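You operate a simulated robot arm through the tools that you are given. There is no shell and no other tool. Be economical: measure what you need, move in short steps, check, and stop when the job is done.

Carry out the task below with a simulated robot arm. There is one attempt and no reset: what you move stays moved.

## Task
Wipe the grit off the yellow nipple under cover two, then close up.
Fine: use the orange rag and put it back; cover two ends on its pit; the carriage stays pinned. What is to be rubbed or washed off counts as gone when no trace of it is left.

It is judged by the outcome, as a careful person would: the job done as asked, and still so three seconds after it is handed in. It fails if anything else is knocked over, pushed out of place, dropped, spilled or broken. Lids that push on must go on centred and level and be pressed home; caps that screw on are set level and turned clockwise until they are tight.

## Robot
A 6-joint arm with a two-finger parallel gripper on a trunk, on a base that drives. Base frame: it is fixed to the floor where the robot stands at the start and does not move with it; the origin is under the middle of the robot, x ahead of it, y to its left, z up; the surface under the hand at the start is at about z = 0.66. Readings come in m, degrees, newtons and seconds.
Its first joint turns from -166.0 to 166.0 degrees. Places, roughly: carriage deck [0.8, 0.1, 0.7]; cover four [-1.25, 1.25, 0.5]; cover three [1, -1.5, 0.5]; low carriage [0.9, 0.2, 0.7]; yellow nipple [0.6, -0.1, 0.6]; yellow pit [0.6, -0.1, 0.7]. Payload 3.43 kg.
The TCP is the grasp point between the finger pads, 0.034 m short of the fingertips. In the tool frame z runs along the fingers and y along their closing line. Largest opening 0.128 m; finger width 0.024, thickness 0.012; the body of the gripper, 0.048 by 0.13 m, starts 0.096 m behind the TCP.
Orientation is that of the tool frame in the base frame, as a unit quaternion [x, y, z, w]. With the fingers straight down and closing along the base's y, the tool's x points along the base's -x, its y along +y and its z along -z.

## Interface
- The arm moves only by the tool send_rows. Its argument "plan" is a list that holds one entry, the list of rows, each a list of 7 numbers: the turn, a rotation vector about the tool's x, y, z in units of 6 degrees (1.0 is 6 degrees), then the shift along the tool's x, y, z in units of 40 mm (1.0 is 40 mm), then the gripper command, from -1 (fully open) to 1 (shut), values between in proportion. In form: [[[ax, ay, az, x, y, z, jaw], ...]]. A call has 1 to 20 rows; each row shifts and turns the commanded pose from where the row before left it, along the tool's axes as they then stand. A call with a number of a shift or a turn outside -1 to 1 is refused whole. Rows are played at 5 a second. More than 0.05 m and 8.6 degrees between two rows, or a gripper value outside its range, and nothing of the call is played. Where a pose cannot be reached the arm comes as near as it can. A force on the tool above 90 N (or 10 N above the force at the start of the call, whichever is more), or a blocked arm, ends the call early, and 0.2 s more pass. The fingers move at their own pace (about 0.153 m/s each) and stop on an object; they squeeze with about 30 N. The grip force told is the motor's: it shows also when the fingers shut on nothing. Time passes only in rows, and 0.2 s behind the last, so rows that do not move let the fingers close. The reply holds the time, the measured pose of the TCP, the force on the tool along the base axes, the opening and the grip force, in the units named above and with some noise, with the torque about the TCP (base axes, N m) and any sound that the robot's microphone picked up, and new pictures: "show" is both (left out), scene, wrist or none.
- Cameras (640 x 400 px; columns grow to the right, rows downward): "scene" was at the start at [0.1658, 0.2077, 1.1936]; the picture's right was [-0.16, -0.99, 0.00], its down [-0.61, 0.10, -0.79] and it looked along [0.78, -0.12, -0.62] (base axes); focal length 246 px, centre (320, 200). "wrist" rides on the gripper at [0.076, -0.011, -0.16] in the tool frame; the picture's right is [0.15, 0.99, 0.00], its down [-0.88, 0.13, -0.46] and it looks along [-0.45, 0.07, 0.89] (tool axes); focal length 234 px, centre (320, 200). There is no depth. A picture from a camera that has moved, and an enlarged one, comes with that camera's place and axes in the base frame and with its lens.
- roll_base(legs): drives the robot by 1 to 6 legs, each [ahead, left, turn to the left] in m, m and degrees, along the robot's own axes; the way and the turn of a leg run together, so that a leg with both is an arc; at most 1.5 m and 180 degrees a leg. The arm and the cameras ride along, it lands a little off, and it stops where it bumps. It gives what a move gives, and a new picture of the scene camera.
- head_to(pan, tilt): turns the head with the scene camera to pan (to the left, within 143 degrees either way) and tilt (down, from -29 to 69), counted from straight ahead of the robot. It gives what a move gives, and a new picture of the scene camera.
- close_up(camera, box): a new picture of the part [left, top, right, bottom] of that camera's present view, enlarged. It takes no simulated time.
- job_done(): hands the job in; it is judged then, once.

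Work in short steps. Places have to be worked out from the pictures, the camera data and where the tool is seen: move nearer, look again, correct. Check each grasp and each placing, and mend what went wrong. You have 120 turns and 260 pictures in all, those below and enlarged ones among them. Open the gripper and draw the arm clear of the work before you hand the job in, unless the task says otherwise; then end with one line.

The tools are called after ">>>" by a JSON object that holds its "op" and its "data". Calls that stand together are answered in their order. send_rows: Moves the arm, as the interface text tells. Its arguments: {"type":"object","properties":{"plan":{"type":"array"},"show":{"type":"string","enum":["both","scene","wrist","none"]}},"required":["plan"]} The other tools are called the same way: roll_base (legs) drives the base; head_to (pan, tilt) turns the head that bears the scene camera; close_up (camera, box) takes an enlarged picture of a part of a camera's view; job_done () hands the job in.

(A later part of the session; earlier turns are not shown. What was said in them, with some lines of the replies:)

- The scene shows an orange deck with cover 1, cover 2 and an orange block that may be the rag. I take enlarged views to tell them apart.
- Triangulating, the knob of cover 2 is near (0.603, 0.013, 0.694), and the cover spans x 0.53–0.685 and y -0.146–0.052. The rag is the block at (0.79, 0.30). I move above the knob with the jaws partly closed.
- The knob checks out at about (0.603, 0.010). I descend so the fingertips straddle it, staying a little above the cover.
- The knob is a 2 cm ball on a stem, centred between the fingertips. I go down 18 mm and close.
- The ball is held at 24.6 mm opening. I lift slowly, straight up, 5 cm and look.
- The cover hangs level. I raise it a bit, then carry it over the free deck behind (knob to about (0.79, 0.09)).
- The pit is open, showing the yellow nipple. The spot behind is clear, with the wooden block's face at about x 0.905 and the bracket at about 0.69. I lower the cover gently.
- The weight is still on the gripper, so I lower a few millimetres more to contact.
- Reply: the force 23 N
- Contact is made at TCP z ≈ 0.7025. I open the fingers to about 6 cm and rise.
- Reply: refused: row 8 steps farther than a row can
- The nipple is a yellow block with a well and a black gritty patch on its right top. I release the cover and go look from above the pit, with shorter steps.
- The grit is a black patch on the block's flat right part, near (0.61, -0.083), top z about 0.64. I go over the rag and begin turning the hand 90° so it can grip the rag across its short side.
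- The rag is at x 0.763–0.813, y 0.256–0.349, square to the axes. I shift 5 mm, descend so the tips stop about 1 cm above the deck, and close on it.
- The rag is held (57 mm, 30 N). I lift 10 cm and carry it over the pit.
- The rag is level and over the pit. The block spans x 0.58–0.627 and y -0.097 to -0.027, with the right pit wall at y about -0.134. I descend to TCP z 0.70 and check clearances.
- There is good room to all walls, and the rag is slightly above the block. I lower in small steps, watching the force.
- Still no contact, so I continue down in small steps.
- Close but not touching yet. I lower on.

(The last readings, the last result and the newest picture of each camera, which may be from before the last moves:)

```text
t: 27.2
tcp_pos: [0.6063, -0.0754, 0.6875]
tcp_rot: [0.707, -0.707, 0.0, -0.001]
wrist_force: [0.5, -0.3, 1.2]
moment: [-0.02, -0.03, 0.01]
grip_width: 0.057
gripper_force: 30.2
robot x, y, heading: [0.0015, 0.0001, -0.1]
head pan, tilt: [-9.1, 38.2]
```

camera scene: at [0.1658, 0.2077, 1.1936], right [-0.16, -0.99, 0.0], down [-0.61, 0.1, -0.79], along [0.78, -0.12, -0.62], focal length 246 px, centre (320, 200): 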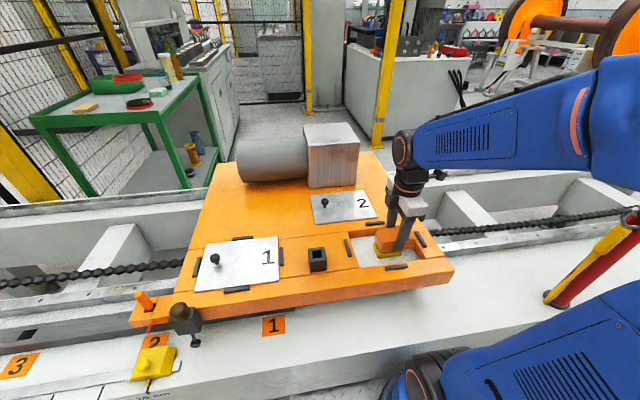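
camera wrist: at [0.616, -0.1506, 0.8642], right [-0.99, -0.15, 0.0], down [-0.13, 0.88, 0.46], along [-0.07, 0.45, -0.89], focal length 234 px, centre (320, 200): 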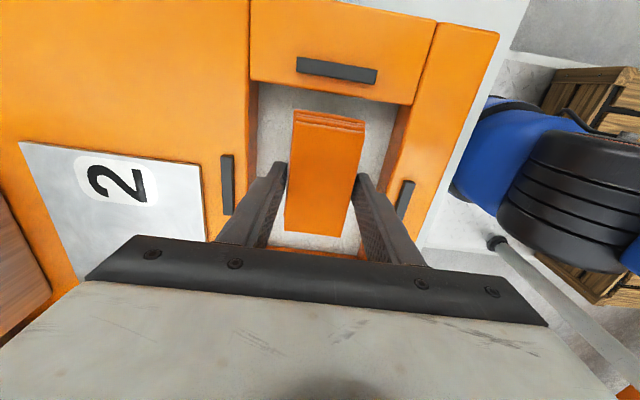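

>>> {"op": "send_rows", "data": {"plan": [[[0, 0, 0, 0, 0, 0.04, 1], [0, 0, 0, 0, 0, 0.04, 1], [0, 0, 0, 0, 0, 0, 1]]], "show": "none"}}

>>> {"op": "close_up", "data": {"camera": "scene", "box": [350, 215, 446, 275]}}

```text
t: 28.0
tcp_pos: [0.6054, -0.0749, 0.6849]
tcp_rot: [0.708, -0.706, 0.0, -0.001]
wrist_force: [3.1, -3.0, 9.0]
moment: [-0.11, -0.07, 0.01]
grip_width: 0.0569
gripper_force: 30.2
robot x, y, heading: [0.0004, 0.0009, -0.2]
head pan, tilt: [-9.1, 38.2]
```

```text
6.67 times, centred on (398, 245) of scene
camera zoom: at [0.1657, 0.2076, 1.1936], right [-0.16, -0.99, 0.0], down [-0.61, 0.1, -0.79], along [0.78, -0.12, -0.62], focal length 1644 px, centre (-200, -100)
```

zoom: 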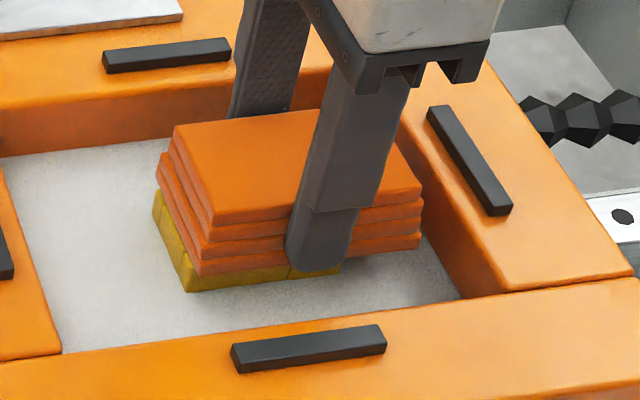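

Contact at 9 N, with the fingertips about 1 cm above the block top. I rub back and forth in y and x with 8–12 mm strokes.

>>> {"op": "send_rows", "data": {"plan": [[[0, 0, 0, 0, 0.25, 0, 1], [0, 0, 0, 0, -0.25, 0, 1], [0, 0, 0, 0, -0.25, 0, 1], [0, 0, 0, 0, 0.25, 0, 1], [0, 0, 0, 0.15, 0.25, 0, 1], [0, 0, 0, 0, -0.25, 0, 1], [0, 0, 0, 0, -0.25, 0, 1], [0, 0, 0, -0.3, 0.25, 0, 1], [0, 0, 0, -0.2, 0, 0, 1], [0, 0, 0, 0.35, 0, 0, 1], [0, 0, 0, -0.35, 0, 0, 1], [0, 0, 0, 0.35, 0.2, 0, 1], [0, 0, 0, -0.35, 0, 0, 1], [0, 0, 0, 0.35, -0.4, 0, 1], [0, 0, 0, -0.35, 0, 0, 1], [0, 0, 0, 0.35, 0.2, 0, 1], [0, 0, 0, 0, 0, 0, 1]]], "show": "scene"}}

```text
t: 31.6
tcp_pos: [0.6062, -0.0745, 0.6841]
tcp_rot: [0.707, -0.707, 0.001, 0.0]
wrist_force: [2.5, 3.1, 8.0]
moment: [0.12, -0.07, -0.04]
grip_width: 0.057
gripper_force: 30.1
robot x, y, heading: [0.0004, -0.0002, 0.2]
head pan, tilt: [-9.1, 38.2]
camera scene: at [0.1657, 0.2079, 1.1936], right [-0.16, -0.99, 0.0], down [-0.61, 0.1, -0.79], along [0.78, -0.12, -0.62], focal length 246 px, centre (320, 200)
```

scene: 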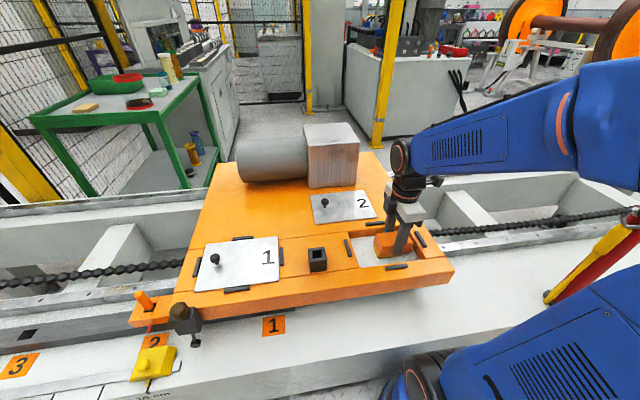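

The rag still presses with 8 N after the strokes. I lift it 9 cm and shift back to see the block.

>>> {"op": "send_rows", "data": {"plan": [[[0, 0, 0, 0, 0, -0.5, 1], [0, 0, 0, 0, 0, -0.9, 1], [0, 0, 0, 0, 0, -0.9, 1], [0, 0, 0, 0, 0, -0.6, 1], [0, 0, 0, 0, 0, 0, 1]]], "show": "none"}}

>>> {"op": "close_up", "data": {"camera": "scene", "box": [360, 225, 424, 265]}}

```text
t: 32.8
tcp_pos: [0.6043, -0.0763, 0.8005]
tcp_rot: [0.707, -0.707, 0.0, 0.0]
wrist_force: [0.5, -0.1, -0.3]
moment: [0.01, -0.01, 0.01]
grip_width: 0.0569
gripper_force: 30.3
robot x, y, heading: [-0.001, 0.002, 0.2]
head pan, tilt: [-9.1, 38.2]
```

```text
10.00 times, centred on (392, 245) of scene
camera zoom: at [0.1658, 0.2077, 1.1936], right [-0.16, -0.99, 0.0], down [-0.61, 0.1, -0.79], along [0.78, -0.12, -0.62], focal length 2465 px, centre (-400, -250)
```

zoom: 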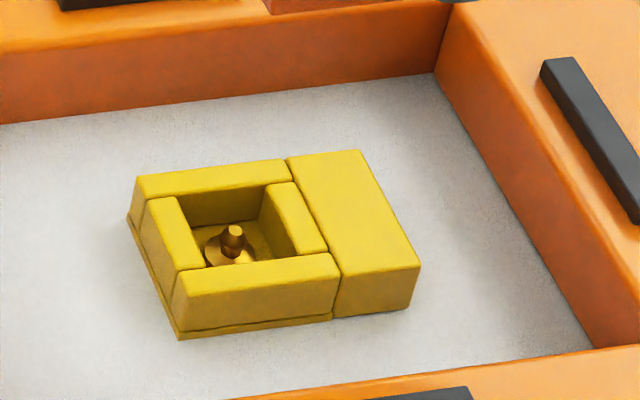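

The yellow block looks clean on top and in the well. I carry the rag back along the same path, over its old place.

>>> {"op": "send_rows", "data": {"plan": [[[0, 0, 0, -0.786, -0.381, 0, 1], [0, 0, 0, -0.786, -0.381, 0, 1], [0, 0, 0, -0.786, -0.381, 0, 1], [0, 0, 0, -0.786, -0.381, 0, 1], [0, 0, 0, -0.786, -0.381, 0, 1], [0, 0, 0, -0.786, -0.381, 0, 1], [0, 0, 0, -0.786, -0.381, 0, 1], [0, 0, 0, -0.786, -0.381, 0, 1], [0, 0, 0, -0.786, -0.381, 0, 1], [0, 0, 0, -0.786, -0.381, 0, 1], [0, 0, 0, -0.786, -0.381, 0, 1], [0, 0, 0, -0.786, -0.381, 0, 1], [0, 0, 0, 0, 0, 0, 1], [0, 0, 0, 0, 0, 0.8, 1], [0, 0, 0, 0, 0, 0.8, 1], [0, 0, 0, 0, 0, 0.5, 1], [0, 0, 0, 0, 0, 0.22, 1], [0, 0, 0, 0, 0, 0, 1]]]}}

>>> {"op": "close_up", "data": {"camera": "scene", "box": [200, 150, 320, 225]}}

```text
t: 36.6
tcp_pos: [0.7882, 0.3021, 0.7084]
tcp_rot: [0.707, -0.707, 0.0, -0.001]
wrist_force: [0.9, 0.5, -0.4]
moment: [-0.04, 0.03, -0.01]
grip_width: 0.0569
gripper_force: 30.1
robot x, y, heading: [0.002, -0.0019, -0.1]
head pan, tilt: [-9.1, 38.2]
camera scene: at [0.1659, 0.2078, 1.1935], right [-0.16, -0.99, 0.0], down [-0.61, 0.1, -0.79], along [0.78, -0.12, -0.62], focal length 246 px, centre (320, 200)
camera wrist: at [0.7993, 0.2268, 0.8677], right [-0.99, -0.15, 0.0], down [-0.13, 0.88, 0.46], along [-0.07, 0.45, -0.89], focal length 234 px, centre (320, 200)
```

scene: 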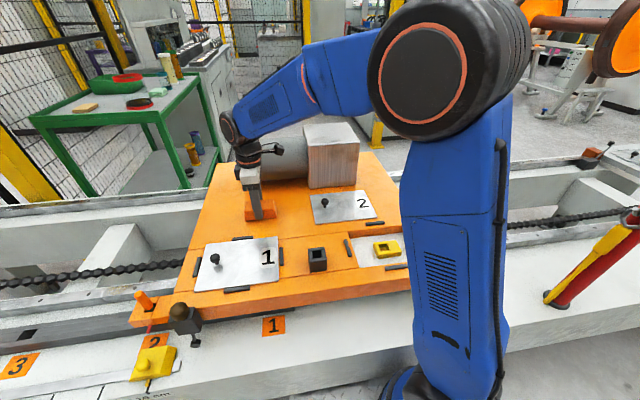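
wrist: 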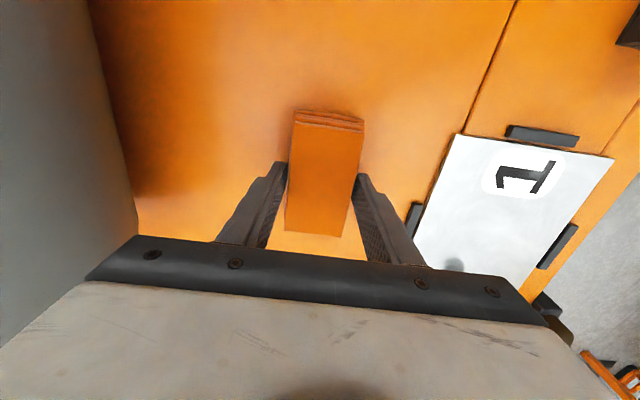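

```text
5.33 times, centred on (260, 188) of scene
camera zoom: at [0.1659, 0.2078, 1.1935], right [-0.16, -0.99, 0.0], down [-0.61, 0.1, -0.79], along [0.78, -0.12, -0.62], focal length 1315 px, centre (640, 267)
```

zoom: 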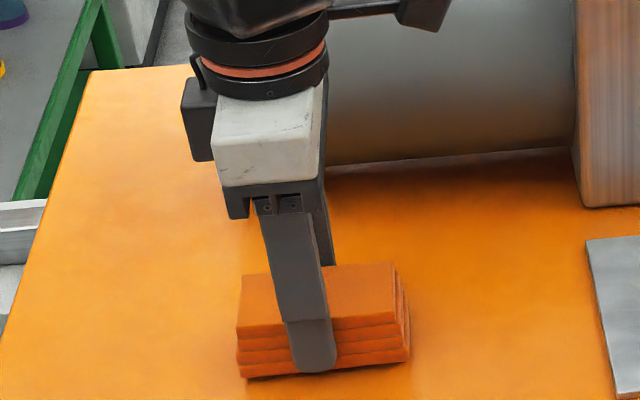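

About 5 mm remain. I lower to touch.

>>> {"op": "send_rows", "data": {"plan": [[[0, 0, 0, 0, 0, 0.06, 1], [0, 0, 0, 0, 0, 0.05, 1], [0, 0, 0, 0, 0, 0, 1]]], "show": "none"}}

```text
t: 37.4
tcp_pos: [0.7876, 0.3026, 0.7027]
tcp_rot: [0.707, -0.707, 0.0, 0.0]
wrist_force: [-0.4, 0.0, -0.4]
moment: [0.04, -0.01, 0.0]
grip_width: 0.057
gripper_force: 29.8
robot x, y, heading: [0.0025, -0.0004, 0.3]
head pan, tilt: [-9.1, 38.2]
```

>>> {"op": "send_rows", "data": {"plan": [[[0, 0, 0, 0, 0, 0.03, 1], [0, 0, 0, 0, 0, 0, 1]]], "show": "none"}}

```text
t: 38.0
tcp_pos: [0.7888, 0.3022, 0.7028]
tcp_rot: [-0.707, 0.707, -0.001, 0.0]
wrist_force: [-0.5, -0.4, -0.3]
moment: [0.01, -0.01, -0.01]
grip_width: 0.0569
gripper_force: 29.8
robot x, y, heading: [-0.0021, -0.0028, -0.2]
head pan, tilt: [-9.1, 38.2]
```

>>> {"op": "send_rows", "data": {"plan": [[[0, 0, 0, 0, 0, 0.03, 1], [0, 0, 0, 0, 0, 0.02, 1], [0, 0, 0, 0, 0, 0, 1]]], "show": "none"}}

```text
t: 38.8
tcp_pos: [0.7882, 0.3029, 0.7024]
tcp_rot: [-0.707, 0.707, 0.0, 0.001]
wrist_force: [1.7, 1.0, 21.7]
moment: [-0.12, 0.17, -0.05]
grip_width: 0.0571
gripper_force: 29.9
robot x, y, heading: [-0.0012, 0.002, -0.1]
head pan, tilt: [-9.1, 38.2]
```

The rag is on the deck. I open gently, rise, and turn the hand back.

>>> {"op": "send_rows", "data": {"plan": [[[0, 0, 0, 0, 0, -0.03, 0], [0, 0, 0, 0, 0, 0, -0.2], [0, 0, 0, 0, 0, 0, -0.2], [0, 0, 0, 0, 0, -0.5, -0.2], [0, 0, 0, 0, 0, -0.9, -0.2], [0, 0, 0, 0, 0, -1, -0.2], [0, 0, 1, 0, 0, 0, -0.2], [0, 0, 1, 0, 0, 0, -0.2], [0, 0, 1, 0, 0, 0, -0.2], [0, 0, 1, 0, 0, 0, -0.2], [0, 0, 1, 0, 0, 0, -0.2], [0, 0, 1, 0, 0, 0, -0.2], [0, 0, 1, 0, 0, 0, -0.2], [0, 0, 1, 0, 0, 0, -0.2], [0, 0, 1, 0, 0, 0, -0.2], [0, 0, 1, 0, 0, 0, -0.2], [0, 0, 1, 0, 0, 0, -0.2], [0, 0, 1, 0, 0, 0, -0.2], [0, 0, 1, 0, 0, 0, -0.2], [0, 0, 1, 0, 0, 0, -0.2]]], "show": "none"}}

>>> {"op": "close_up", "data": {"camera": "scene", "box": [200, 150, 320, 225]}}

```text
t: 43.0
tcp_pos: [0.7884, 0.3023, 0.7973]
tcp_rot: [-0.052, 0.999, 0.0, 0.0]
wrist_force: [0.2, -0.1, 0.6]
moment: [0.01, 0.0, -0.06]
grip_width: 0.077
gripper_force: 0.0
robot x, y, heading: [0.0022, -0.0002, 0.2]
head pan, tilt: [-9.1, 38.2]
```

```text
5.33 times, centred on (260, 188) of scene
camera zoom: at [0.1658, 0.2078, 1.1935], right [-0.16, -0.99, 0.0], down [-0.61, 0.1, -0.79], along [0.78, -0.12, -0.62], focal length 1315 px, centre (640, 267)
```

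zoom: 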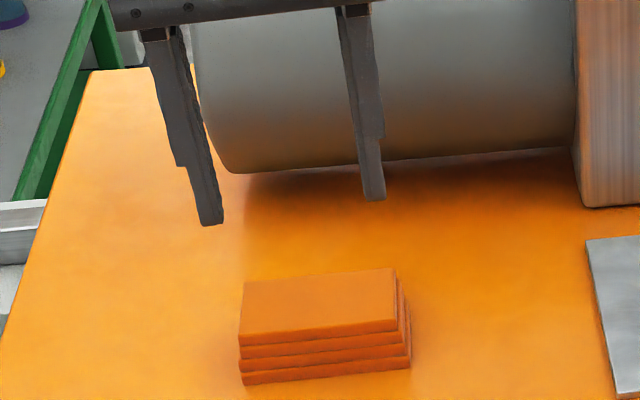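

The rag lies where it was. I finish the turn and pass beyond the pit's right side to inspect the block's hidden faces.

>>> {"op": "send_rows", "data": {"plan": [[[0, 0, 1, 0, 0, 0, 0], [0, 0, 0, 0.336, -0.825, 0, 0], [0, 0, 0, 0.336, -0.825, 0, 0], [0, 0, 0, 0.336, -0.825, 0, 0], [0, 0, 0, 0.336, -0.825, 0, 0], [0, 0, 0, 0.336, -0.825, 0, 0], [0, 0, 0, 0.336, -0.825, 0, 0], [0, 0, 0, 0.336, -0.825, 0, 0], [0, 0, 0, 0.336, -0.825, 0, 0], [0, 0, 0, 0.336, -0.825, 0, 0], [0, 0, 0, 0.336, -0.825, 0, 0], [0, 0, 0, 0.336, -0.825, 0, 0], [0, 0, 0, 0.336, -0.825, 0, 0], [0, 0, 0, 0.336, -0.825, 0, 0], [0, 0, 0, 0.336, -0.825, 0, 0], [0, 0, 0, 0, 0, 0, 0]]]}}

>>> {"op": "close_up", "data": {"camera": "wrist", "box": [320, 60, 480, 160]}}

```text
t: 46.4
tcp_pos: [0.5996, -0.1597, 0.7968]
tcp_rot: [0.0, 1.0, 0.001, 0.0]
wrist_force: [0.0, 0.3, 0.7]
moment: [0.01, 0.0, 0.0]
grip_width: 0.064
gripper_force: 0.1
robot x, y, heading: [0.0018, 0.0013, -0.2]
head pan, tilt: [-9.1, 38.2]
camera scene: at [0.1658, 0.2077, 1.1936], right [-0.16, -0.99, 0.0], down [-0.61, 0.1, -0.79], along [0.78, -0.12, -0.62], focal length 246 px, centre (320, 200)
camera wrist: at [0.5242, -0.1704, 0.9572], right [-0.15, 0.99, 0.0], down [0.88, 0.13, 0.46], along [0.45, 0.07, -0.89], focal length 234 px, centre (320, 200)
```

scene: 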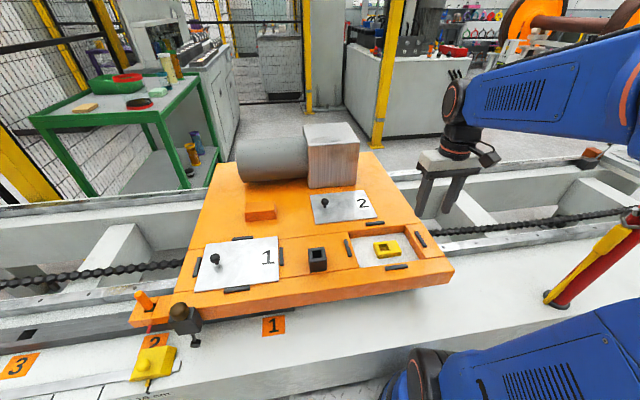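
wrist: 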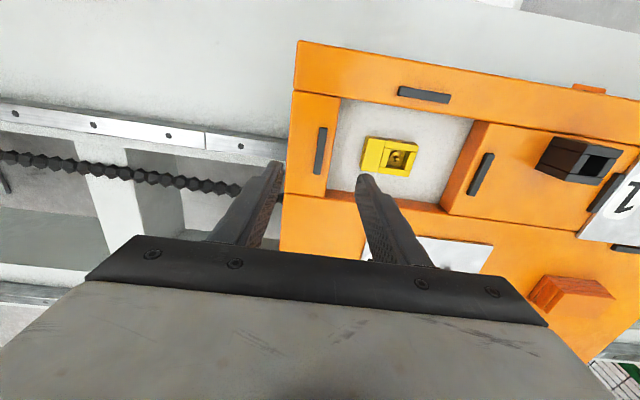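

```text
4.00 times, centred on (400, 110) of wrist
camera zoom: at [0.5242, -0.1704, 0.9572], right [-0.15, 0.99, 0.0], down [0.88, 0.13, 0.46], along [0.45, 0.07, -0.89], focal length 937 px, centre (0, 560)
```

zoom: 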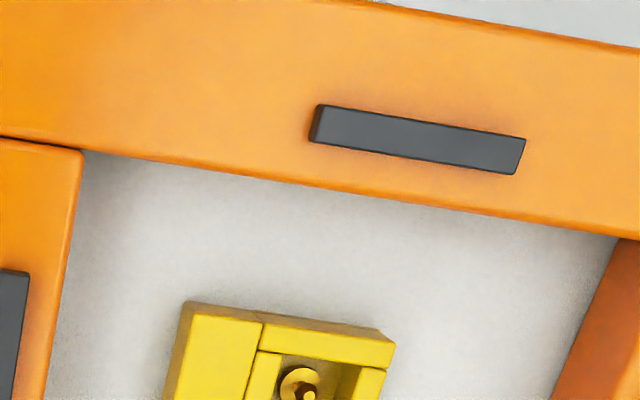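

>>> {"op": "close_up", "data": {"camera": "wrist", "box": [346, 125, 434, 180]}}

```text
7.27 times, centred on (390, 152) of wrist
camera zoom: at [0.5242, -0.1704, 0.9572], right [-0.15, 0.99, 0.0], down [0.88, 0.13, 0.46], along [0.45, 0.07, -0.89], focal length 1703 px, centre (-189, 546)
```

zoom: 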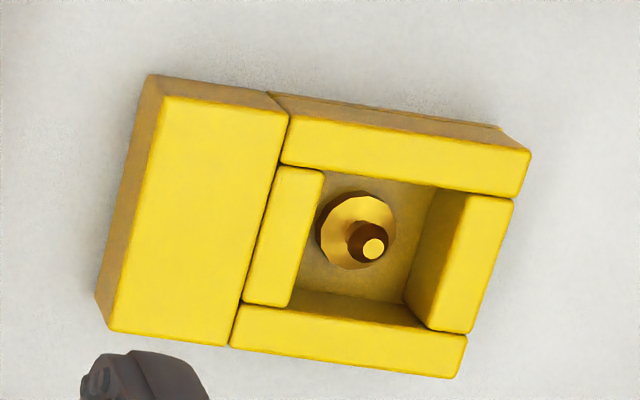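

The block is clean on all visible faces. I go back above cover 2's knob at (0.785, 0.090).

>>> {"op": "send_rows", "data": {"plan": [[[0, 0, 0, -0.579, 0.78, 0, 0], [0, 0, 0, -0.579, 0.78, 0, 0], [0, 0, 0, -0.579, 0.78, 0, 0], [0, 0, 0, -0.579, 0.78, 0, 0], [0, 0, 0, -0.579, 0.78, 0, 0], [0, 0, 0, -0.579, 0.78, 0, 0], [0, 0, 0, -0.579, 0.78, 0, 0], [0, 0, 0, -0.579, 0.78, 0, 0], [0, 0, 0, 0, 0, 0.6, 0], [0, 0, 0, 0, 0, 0.6, 0], [0, 0, 0, 0, 0, 0.6, 0], [0, 0, 0, 0, 0, 0, 0]]]}}

>>> {"op": "close_up", "data": {"camera": "wrist", "box": [200, 80, 440, 230]}}

```text
t: 49.0
tcp_pos: [0.7848, 0.0894, 0.7274]
tcp_rot: [0.001, 1.0, 0.0, 0.0]
wrist_force: [-1.0, 0.6, -0.5]
moment: [-0.02, 0.0, 0.03]
grip_width: 0.064
gripper_force: 0.0
robot x, y, heading: [0.0023, 0.0026, -0.2]
head pan, tilt: [-9.1, 38.2]
camera scene: at [0.1658, 0.2078, 1.1936], right [-0.16, -0.99, 0.0], down [-0.61, 0.1, -0.79], along [0.78, -0.12, -0.62], focal length 246 px, centre (320, 200)
camera wrist: at [0.7103, 0.0784, 0.886], right [-0.15, 0.99, 0.0], down [0.88, 0.13, 0.46], along [0.45, 0.07, -0.89], focal length 234 px, centre (320, 200)
```

scene: 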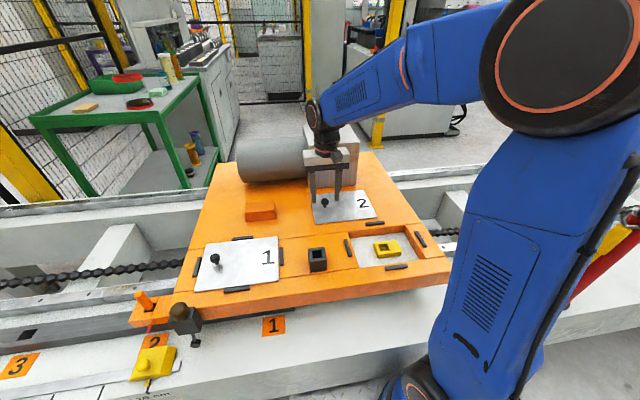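
wrist: 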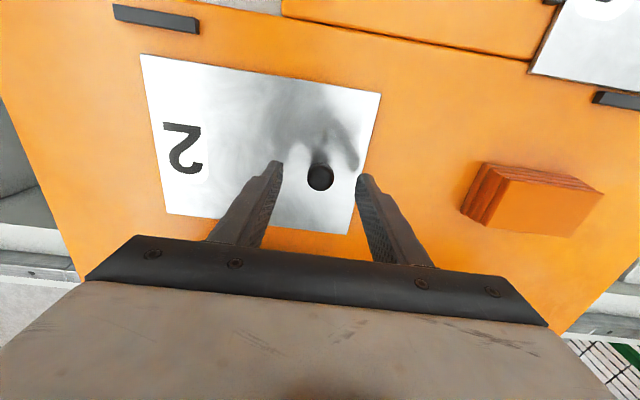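

```text
2.67 times, centred on (320, 155) of wrist
camera zoom: at [0.7103, 0.0784, 0.886], right [-0.15, 0.99, 0.0], down [0.88, 0.13, 0.46], along [0.45, 0.07, -0.89], focal length 624 px, centre (320, 320)
```

zoom: 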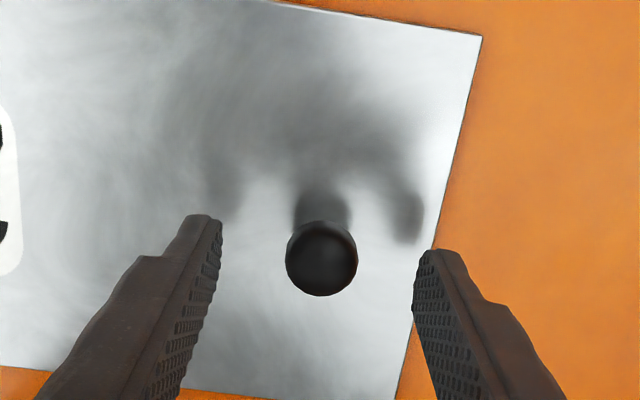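

The knob is centred again. I go down 24 mm, close, and lift.

>>> {"op": "send_rows", "data": {"plan": [[[0, 0, 0, 0, 0.015, 0.35, 0], [0, 0, 0, 0, 0, 0.24, 0], [0, 0, 0, 0, 0, 0, 0.5], [0, 0, 0, 0, 0, 0, 1], [0, 0, 0, 0, 0, 0, 1], [0, 0, 0, 0, 0, 0, 1], [0, 0, 0, 0, 0, -0.25, 1], [0, 0, 0, 0, 0, -0.4, 1], [0, 0, 0, 0, 0, -0.6, 1], [0, 0, 0, 0, 0, -0.6, 1], [0, 0, 0, 0, 0, 0, 1]]]}}

```text
t: 51.4
tcp_pos: [0.7859, 0.0894, 0.7762]
tcp_rot: [0.0, 1.0, 0.0, 0.0]
wrist_force: [0.1, -0.1, -2.2]
moment: [0.12, 0.01, 0.01]
grip_width: 0.0243
gripper_force: 30.4
robot x, y, heading: [-0.0003, -0.0001, 0.1]
head pan, tilt: [-9.1, 38.2]
camera scene: at [0.1659, 0.2077, 1.1935], right [-0.16, -0.99, 0.0], down [-0.61, 0.1, -0.79], along [0.78, -0.12, -0.62], focal length 246 px, centre (320, 200)
camera wrist: at [0.71, 0.0788, 0.9366], right [-0.15, 0.99, 0.0], down [0.88, 0.13, 0.46], along [0.45, 0.07, -0.89], focal length 234 px, centre (320, 200)
```

scene: 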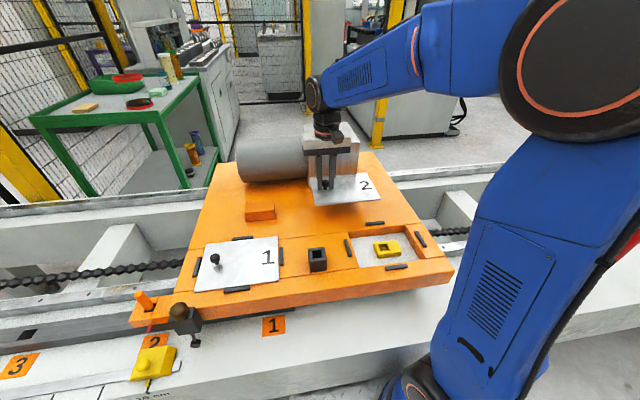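
wrist: 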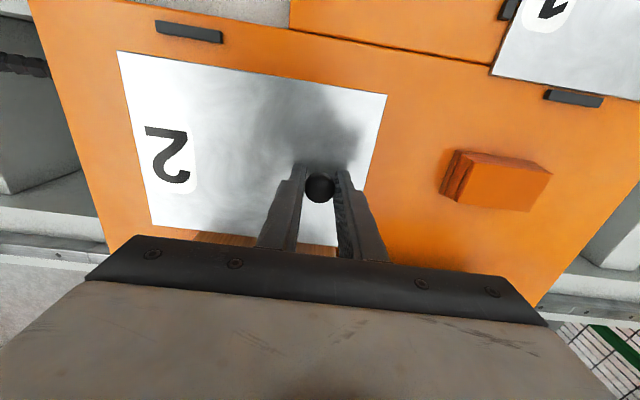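

The cover is held just as before. I carry it back over the pit to (0.602, 0.009).

>>> {"op": "send_rows", "data": {"plan": [[[0, 0, 0, 0.6, -0.4, 0, 1], [0, 0, 0, 0.8, -0.4, 0, 1], [0, 0, 0, 0.8, -0.4, 0, 1], [0, 0, 0, 0.8, -0.4, 0, 1], [0, 0, 0, 0.8, -0.4, 0, 1], [0, 0, 0, 0.77, 0, 0, 1], [0, 0, 0, 0, 0, 0.5, 1], [0, 0, 0, 0, 0, 0.5, 1], [0, 0, 0, 0, 0, 0.3, 1], [0, 0, 0, 0, 0, 0, 1], [0, 0, 0, 0, 0, 0, 1]]]}}

>>> {"op": "close_up", "data": {"camera": "scene", "box": [320, 200, 480, 300]}}

>>> {"op": "close_up", "data": {"camera": "wrist", "box": [80, 20, 400, 220]}}

```text
t: 53.8
tcp_pos: [0.6029, 0.0106, 0.7242]
tcp_rot: [0.0, 1.0, 0.0, 0.0]
wrist_force: [-0.2, -1.0, -2.4]
moment: [0.11, 0.0, 0.0]
grip_width: 0.0244
gripper_force: 29.8
robot x, y, heading: [-0.0023, 0.0023, 0.0]
head pan, tilt: [-9.1, 38.2]
camera scene: at [0.1658, 0.2077, 1.1936], right [-0.16, -0.99, 0.0], down [-0.61, 0.1, -0.79], along [0.78, -0.12, -0.62], focal length 246 px, centre (320, 200)
camera wrist: at [0.5266, -0.0009, 0.8846], right [-0.15, 0.99, 0.0], down [0.88, 0.13, 0.46], along [0.45, 0.07, -0.89], focal length 234 px, centre (320, 200)
```

scene: 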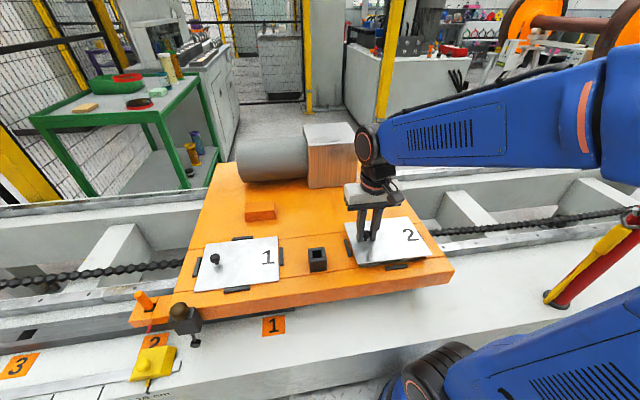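
wrist: 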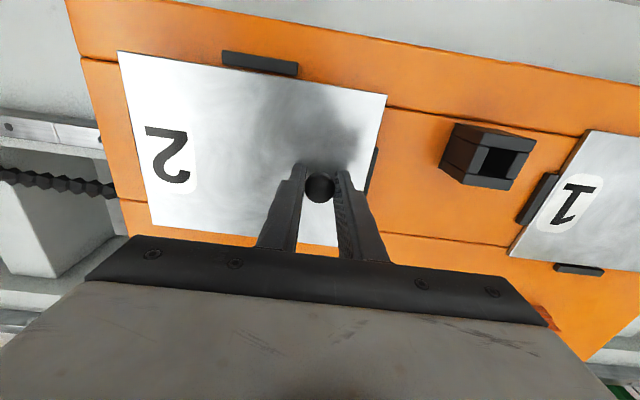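

```text
4.00 times, centred on (400, 250) of scene
camera zoom: at [0.1658, 0.2077, 1.1936], right [-0.16, -0.99, 0.0], down [-0.61, 0.1, -0.79], along [0.78, -0.12, -0.62], focal length 986 px, centre (0, 0)
```

zoom: 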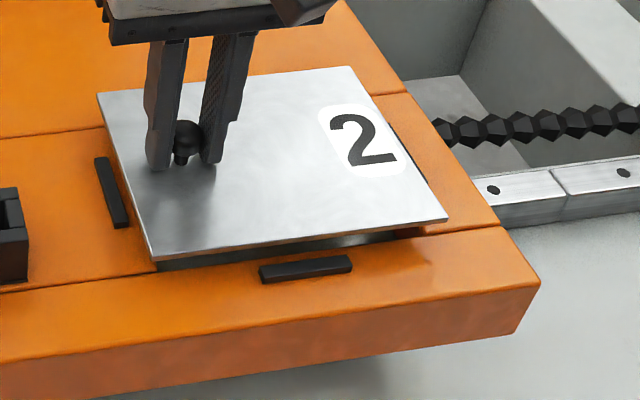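

```text
2.00 times, centred on (240, 120) of wrist
camera zoom: at [0.5266, -0.0009, 0.8846], right [-0.15, 0.99, 0.0], down [0.88, 0.13, 0.46], along [0.45, 0.07, -0.89], focal length 468 px, centre (480, 360)
```

zoom: 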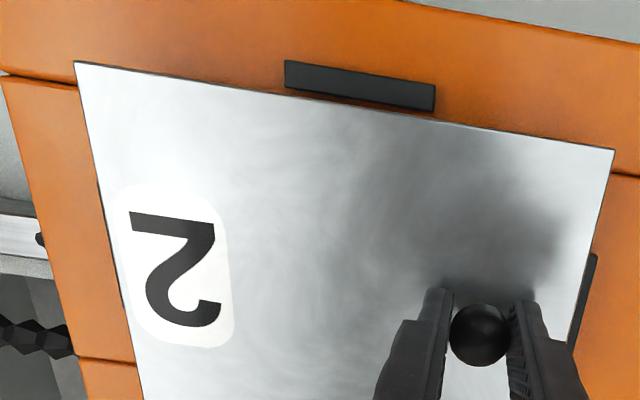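

The pose is within 1 mm of the original, so I correct by the bookkept offset (-1 mm y, +0.7 mm x) and lower most of the way.

>>> {"op": "send_rows", "data": {"plan": [[[0, 0, 0, -0.018, -0.025, 0.1, 1], [0, 0, 0, 0, 0, 0.15, 1], [0, 0, 0, 0, 0, 0.12, 1], [0, 0, 0, 0, 0, 0.08, 1], [0, 0, 0, 0, 0, 0, 1]]]}}

>>> {"op": "close_up", "data": {"camera": "scene", "box": [320, 200, 480, 300]}}

>>> {"op": "close_up", "data": {"camera": "wrist", "box": [80, 20, 400, 220]}}

```text
t: 55.0
tcp_pos: [0.6041, 0.0103, 0.7052]
tcp_rot: [0.0, 1.0, 0.0, 0.0]
wrist_force: [1.1, 0.0, -1.7]
moment: [0.15, -0.01, -0.02]
grip_width: 0.0245
gripper_force: 30.2
robot x, y, heading: [0.0025, 0.0008, -0.3]
head pan, tilt: [-9.1, 38.2]
camera scene: at [0.1659, 0.2077, 1.1936], right [-0.16, -0.99, 0.0], down [-0.61, 0.1, -0.79], along [0.78, -0.12, -0.62], focal length 246 px, centre (320, 200)
camera wrist: at [0.5277, -0.0016, 0.8661], right [-0.15, 0.99, 0.0], down [0.88, 0.13, 0.46], along [0.45, 0.07, -0.89], focal length 234 px, centre (320, 200)
```

scene: 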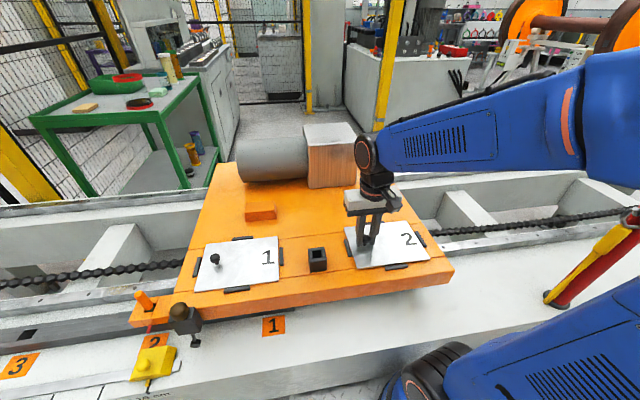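
wrist: 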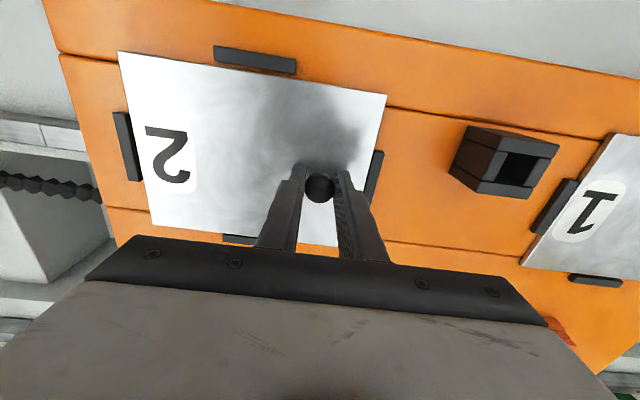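

```text
4.00 times, centred on (400, 250) of scene
camera zoom: at [0.1659, 0.2077, 1.1936], right [-0.16, -0.99, 0.0], down [-0.61, 0.1, -0.79], along [0.78, -0.12, -0.62], focal length 986 px, centre (0, 0)
```

zoom: 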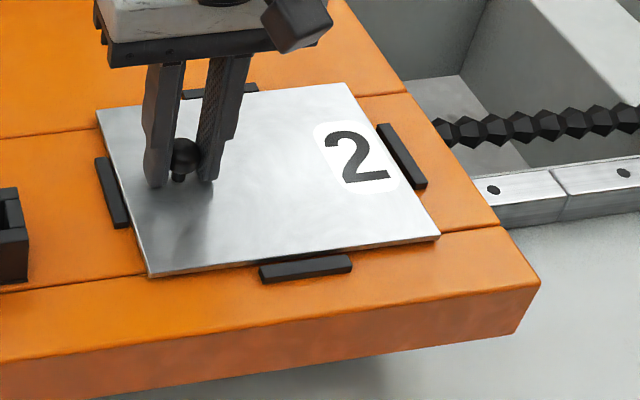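

```text
2.00 times, centred on (240, 120) of wrist
camera zoom: at [0.5277, -0.0016, 0.8661], right [-0.15, 0.99, 0.0], down [0.88, 0.13, 0.46], along [0.45, 0.07, -0.89], focal length 468 px, centre (480, 360)
```

zoom: 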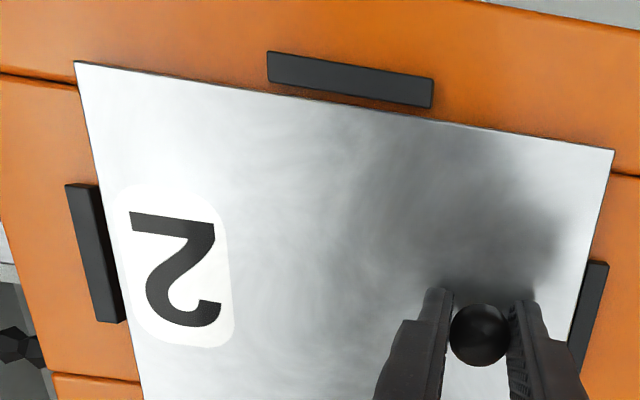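

The cover sits between its four brackets, a few millimetres above the deck. I lower to contact.

>>> {"op": "send_rows", "data": {"plan": [[[0, 0, 0, 0, 0, 0.04, 1], [0, 0, 0, 0, 0, 0.03, 1], [0, 0, 0, 0, 0, 0, 1]]], "show": "none"}}

```text
t: 55.8
tcp_pos: [0.6032, 0.0104, 0.7028]
tcp_rot: [0.0, 1.0, 0.0, 0.0]
wrist_force: [-0.7, 0.3, -2.7]
moment: [0.13, -0.03, 0.02]
grip_width: 0.0242
gripper_force: 30.1
robot x, y, heading: [0.0006, -0.003, 0.1]
head pan, tilt: [-9.1, 38.2]
```

>>> {"op": "send_rows", "data": {"plan": [[[0, 0, 0, 0, 0, 0.03, 1], [0, 0, 0, 0, 0, 0.02, 1], [0, 0, 0, 0, 0, 0, 1]]], "show": "none"}}

```text
t: 56.6
tcp_pos: [0.6043, 0.009, 0.7028]
tcp_rot: [0.0, 1.0, -0.001, 0.001]
wrist_force: [1.0, 0.6, 14.8]
moment: [-0.01, 0.3, -0.02]
grip_width: 0.0241
gripper_force: 30.0
robot x, y, heading: [0.0007, 0.0022, -0.2]
head pan, tilt: [-9.1, 38.2]
```

Contact at the same height as on the flat deck. I release and rise straight up.

>>> {"op": "send_rows", "data": {"plan": [[[0, 0, 0, 0, 0, -0.02, 0.3], [0, 0, 0, 0, 0, 0, 0], [0, 0, 0, 0, 0, 0, 0], [0, 0, 0, 0, 0, -0.5, 0], [0, 0, 0, 0, 0, -0.9, 0], [0, 0, 0, 0, 0, -1, 0], [0, 0, 0, 0, 0, -1, 0], [0, 0, 0, 0, 0, 0, 0]]]}}

>>> {"op": "close_up", "data": {"camera": "scene", "box": [320, 200, 480, 300]}}

>>> {"op": "close_up", "data": {"camera": "wrist", "box": [160, 20, 480, 220]}}

```text
t: 58.4
tcp_pos: [0.6056, 0.0089, 0.8386]
tcp_rot: [0.0, 1.0, 0.0, 0.001]
wrist_force: [0.4, 0.2, -0.1]
moment: [0.01, -0.03, -0.01]
grip_width: 0.064
gripper_force: 0.2
robot x, y, heading: [0.0023, 0.0021, -0.1]
head pan, tilt: [-9.1, 38.2]
camera scene: at [0.1658, 0.2077, 1.1936], right [-0.16, -0.99, 0.0], down [-0.61, 0.1, -0.79], along [0.78, -0.12, -0.62], focal length 246 px, centre (320, 200)
camera wrist: at [0.5288, -0.0021, 0.9981], right [-0.15, 0.99, 0.0], down [0.88, 0.13, 0.46], along [0.45, 0.07, -0.89], focal length 234 px, centre (320, 200)
```

scene: 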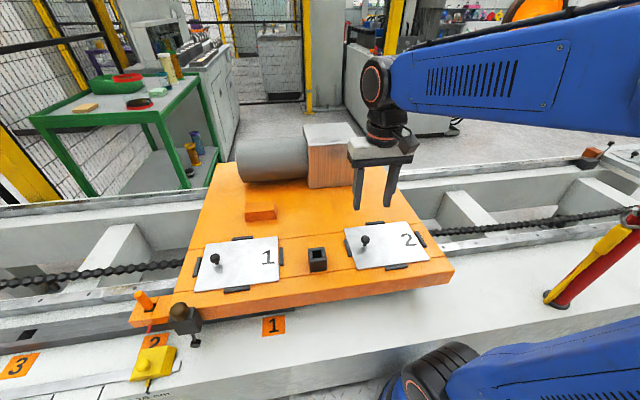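
wrist: 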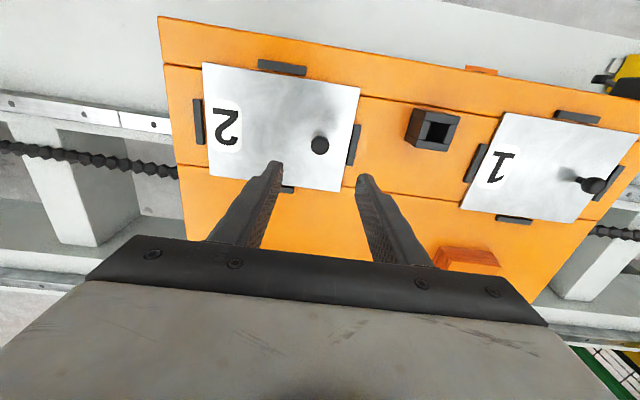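

```text
4.00 times, centred on (400, 250) of scene
camera zoom: at [0.1658, 0.2077, 1.1936], right [-0.16, -0.99, 0.0], down [-0.61, 0.1, -0.79], along [0.78, -0.12, -0.62], focal length 986 px, centre (0, 0)
```

zoom: 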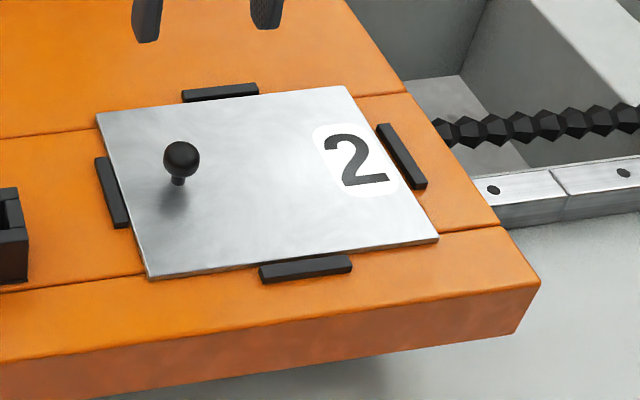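

```text
2.00 times, centred on (320, 120) of wrist
camera zoom: at [0.5288, -0.0021, 0.9981], right [-0.15, 0.99, 0.0], down [0.88, 0.13, 0.46], along [0.45, 0.07, -0.89], focal length 468 px, centre (320, 360)
```

zoom: 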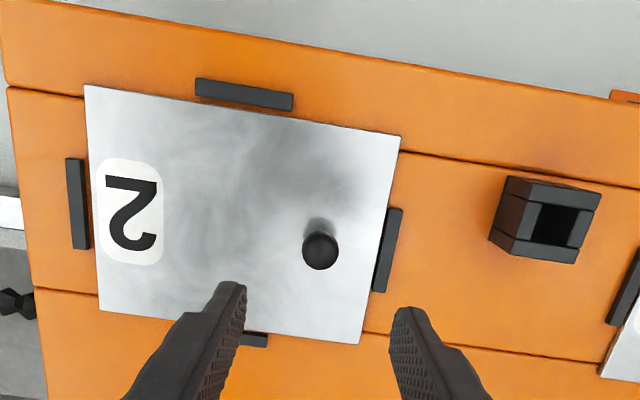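

The cover lies flat but seems about 2 mm towards its left bracket compared with the start. I check it enlarged.

>>> {"op": "close_up", "data": {"camera": "scene", "box": [336, 222, 384, 272]}}

>>> {"op": "close_up", "data": {"camera": "wrist", "box": [320, 70, 400, 120]}}

>>> {"op": "close_up", "data": {"camera": "wrist", "box": [320, 100, 400, 200]}}

>>> {"op": "close_up", "data": {"camera": "scene", "box": [380, 222, 440, 272]}}

```text
8.00 times, centred on (360, 247) of scene
camera zoom: at [0.1658, 0.2077, 1.1936], right [-0.16, -0.99, 0.0], down [-0.61, 0.1, -0.79], along [0.78, -0.12, -0.62], focal length 1972 px, centre (0, -176)
```

zoom: 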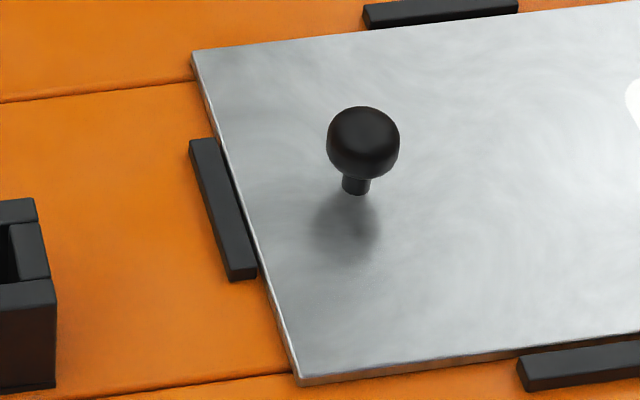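

```text
8.00 times, centred on (360, 95) of wrist
camera zoom: at [0.5288, -0.0021, 0.9981], right [-0.15, 0.99, 0.0], down [0.88, 0.13, 0.46], along [0.45, 0.07, -0.89], focal length 1873 px, centre (0, 1040)
```

zoom: 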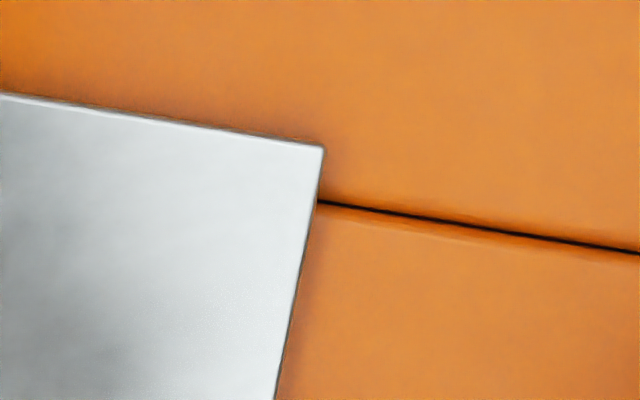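

```text
4.00 times, centred on (360, 150) of wrist
camera zoom: at [0.5288, -0.0021, 0.9981], right [-0.15, 0.99, 0.0], down [0.88, 0.13, 0.46], along [0.45, 0.07, -0.89], focal length 937 px, centre (160, 400)
```

zoom: 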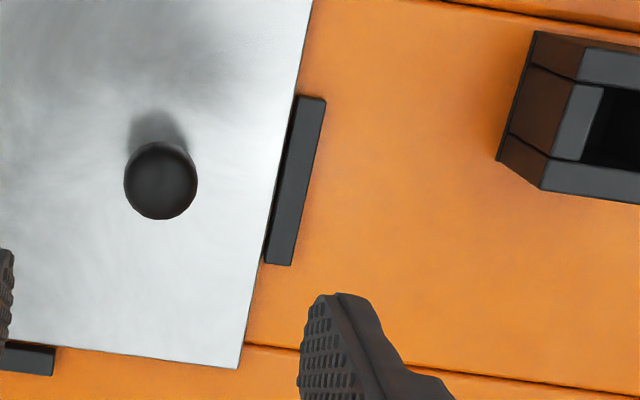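

```text
8.00 times, centred on (410, 247) of scene
camera zoom: at [0.1658, 0.2077, 1.1936], right [-0.16, -0.99, 0.0], down [-0.61, 0.1, -0.79], along [0.78, -0.12, -0.62], focal length 1972 px, centre (-400, -176)
```

zoom: 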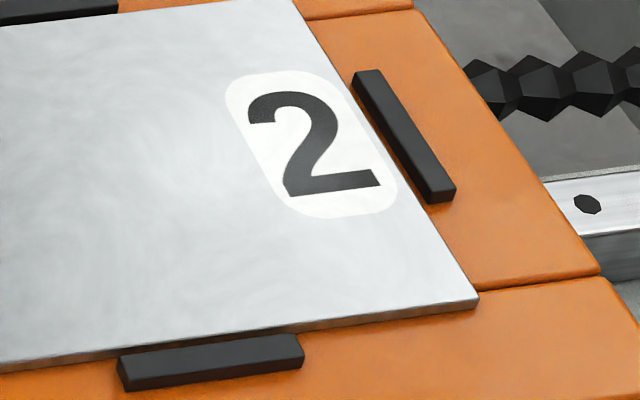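

The bracket's inner face is visible beside the edge, so the cover lies flat between its brackets over the pit. I draw the arm up and clear, open, and take a last look.

>>> {"op": "send_rows", "data": {"plan": [[[0, 0, 0, 0, 0.3, -0.9, -1], [0, 0, 0, 0, 0.8, -0.9, -1], [0, 0, 0, 0, 0.9, -0.6, -1], [0, 0, 0, 0, 0.9, 0, -1], [0, 0, 0, 0, 0.9, 0, -1], [0, 0, 0, 0, 0, 0, -1]]]}}

>>> {"op": "close_up", "data": {"camera": "wrist", "box": [60, 0, 540, 300]}}

```text
t: 59.8
tcp_pos: [0.6033, 0.1616, 0.9336]
tcp_rot: [0.0, 1.0, 0.0, 0.0]
wrist_force: [-0.5, 0.3, 0.4]
moment: [0.0, 0.0, 0.01]
grip_width: 0.128
gripper_force: 0.0
robot x, y, heading: [0.0013, -0.0021, 0.2]
head pan, tilt: [-9.1, 38.2]
camera scene: at [0.1658, 0.2077, 1.1936], right [-0.16, -0.99, 0.0], down [-0.61, 0.1, -0.79], along [0.78, -0.12, -0.62], focal length 246 px, centre (320, 200)
camera wrist: at [0.5275, 0.1504, 1.0941], right [-0.15, 0.99, 0.0], down [0.88, 0.13, 0.46], along [0.45, 0.07, -0.89], focal length 234 px, centre (320, 200)
```

scene: 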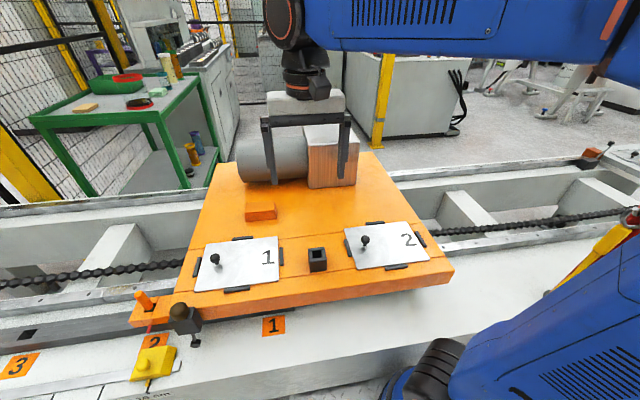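
wrist: 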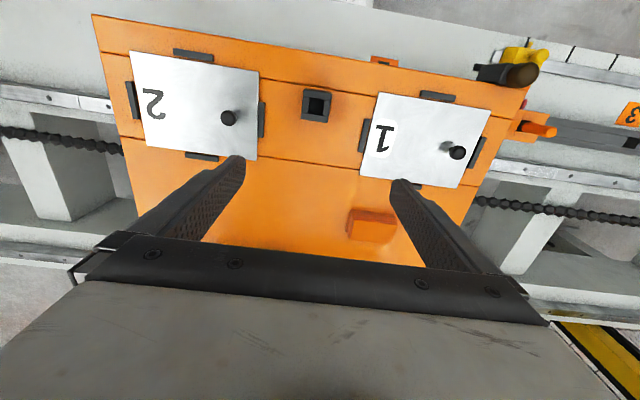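

```text
1.33 times, centred on (300, 150) of wrist
camera zoom: at [0.5275, 0.1504, 1.0941], right [-0.15, 0.99, 0.0], down [0.88, 0.13, 0.46], along [0.45, 0.07, -0.89], focal length 312 px, centre (347, 267)
```

zoom: 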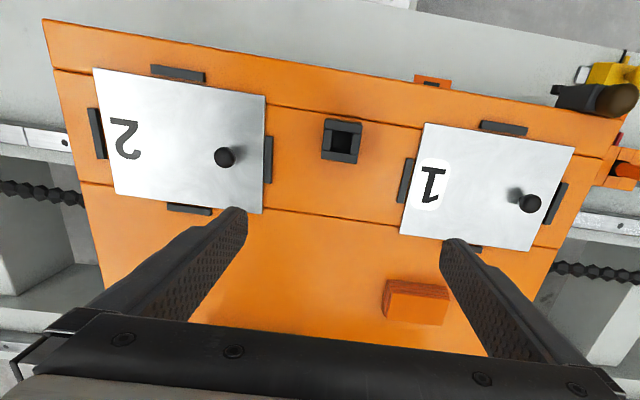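

The block is wiped clean, cover two is back on its pit, the rag is in its place, the pin is untouched and the arm is clear. I hand it in.

>>> {"op": "job_done", "data": {}}

```text
The job is handed in.
```

The grit is wiped off the yellow nipple, cover two is flat on its pit, the orange rag is back where it was, and the carriage stays pinned.
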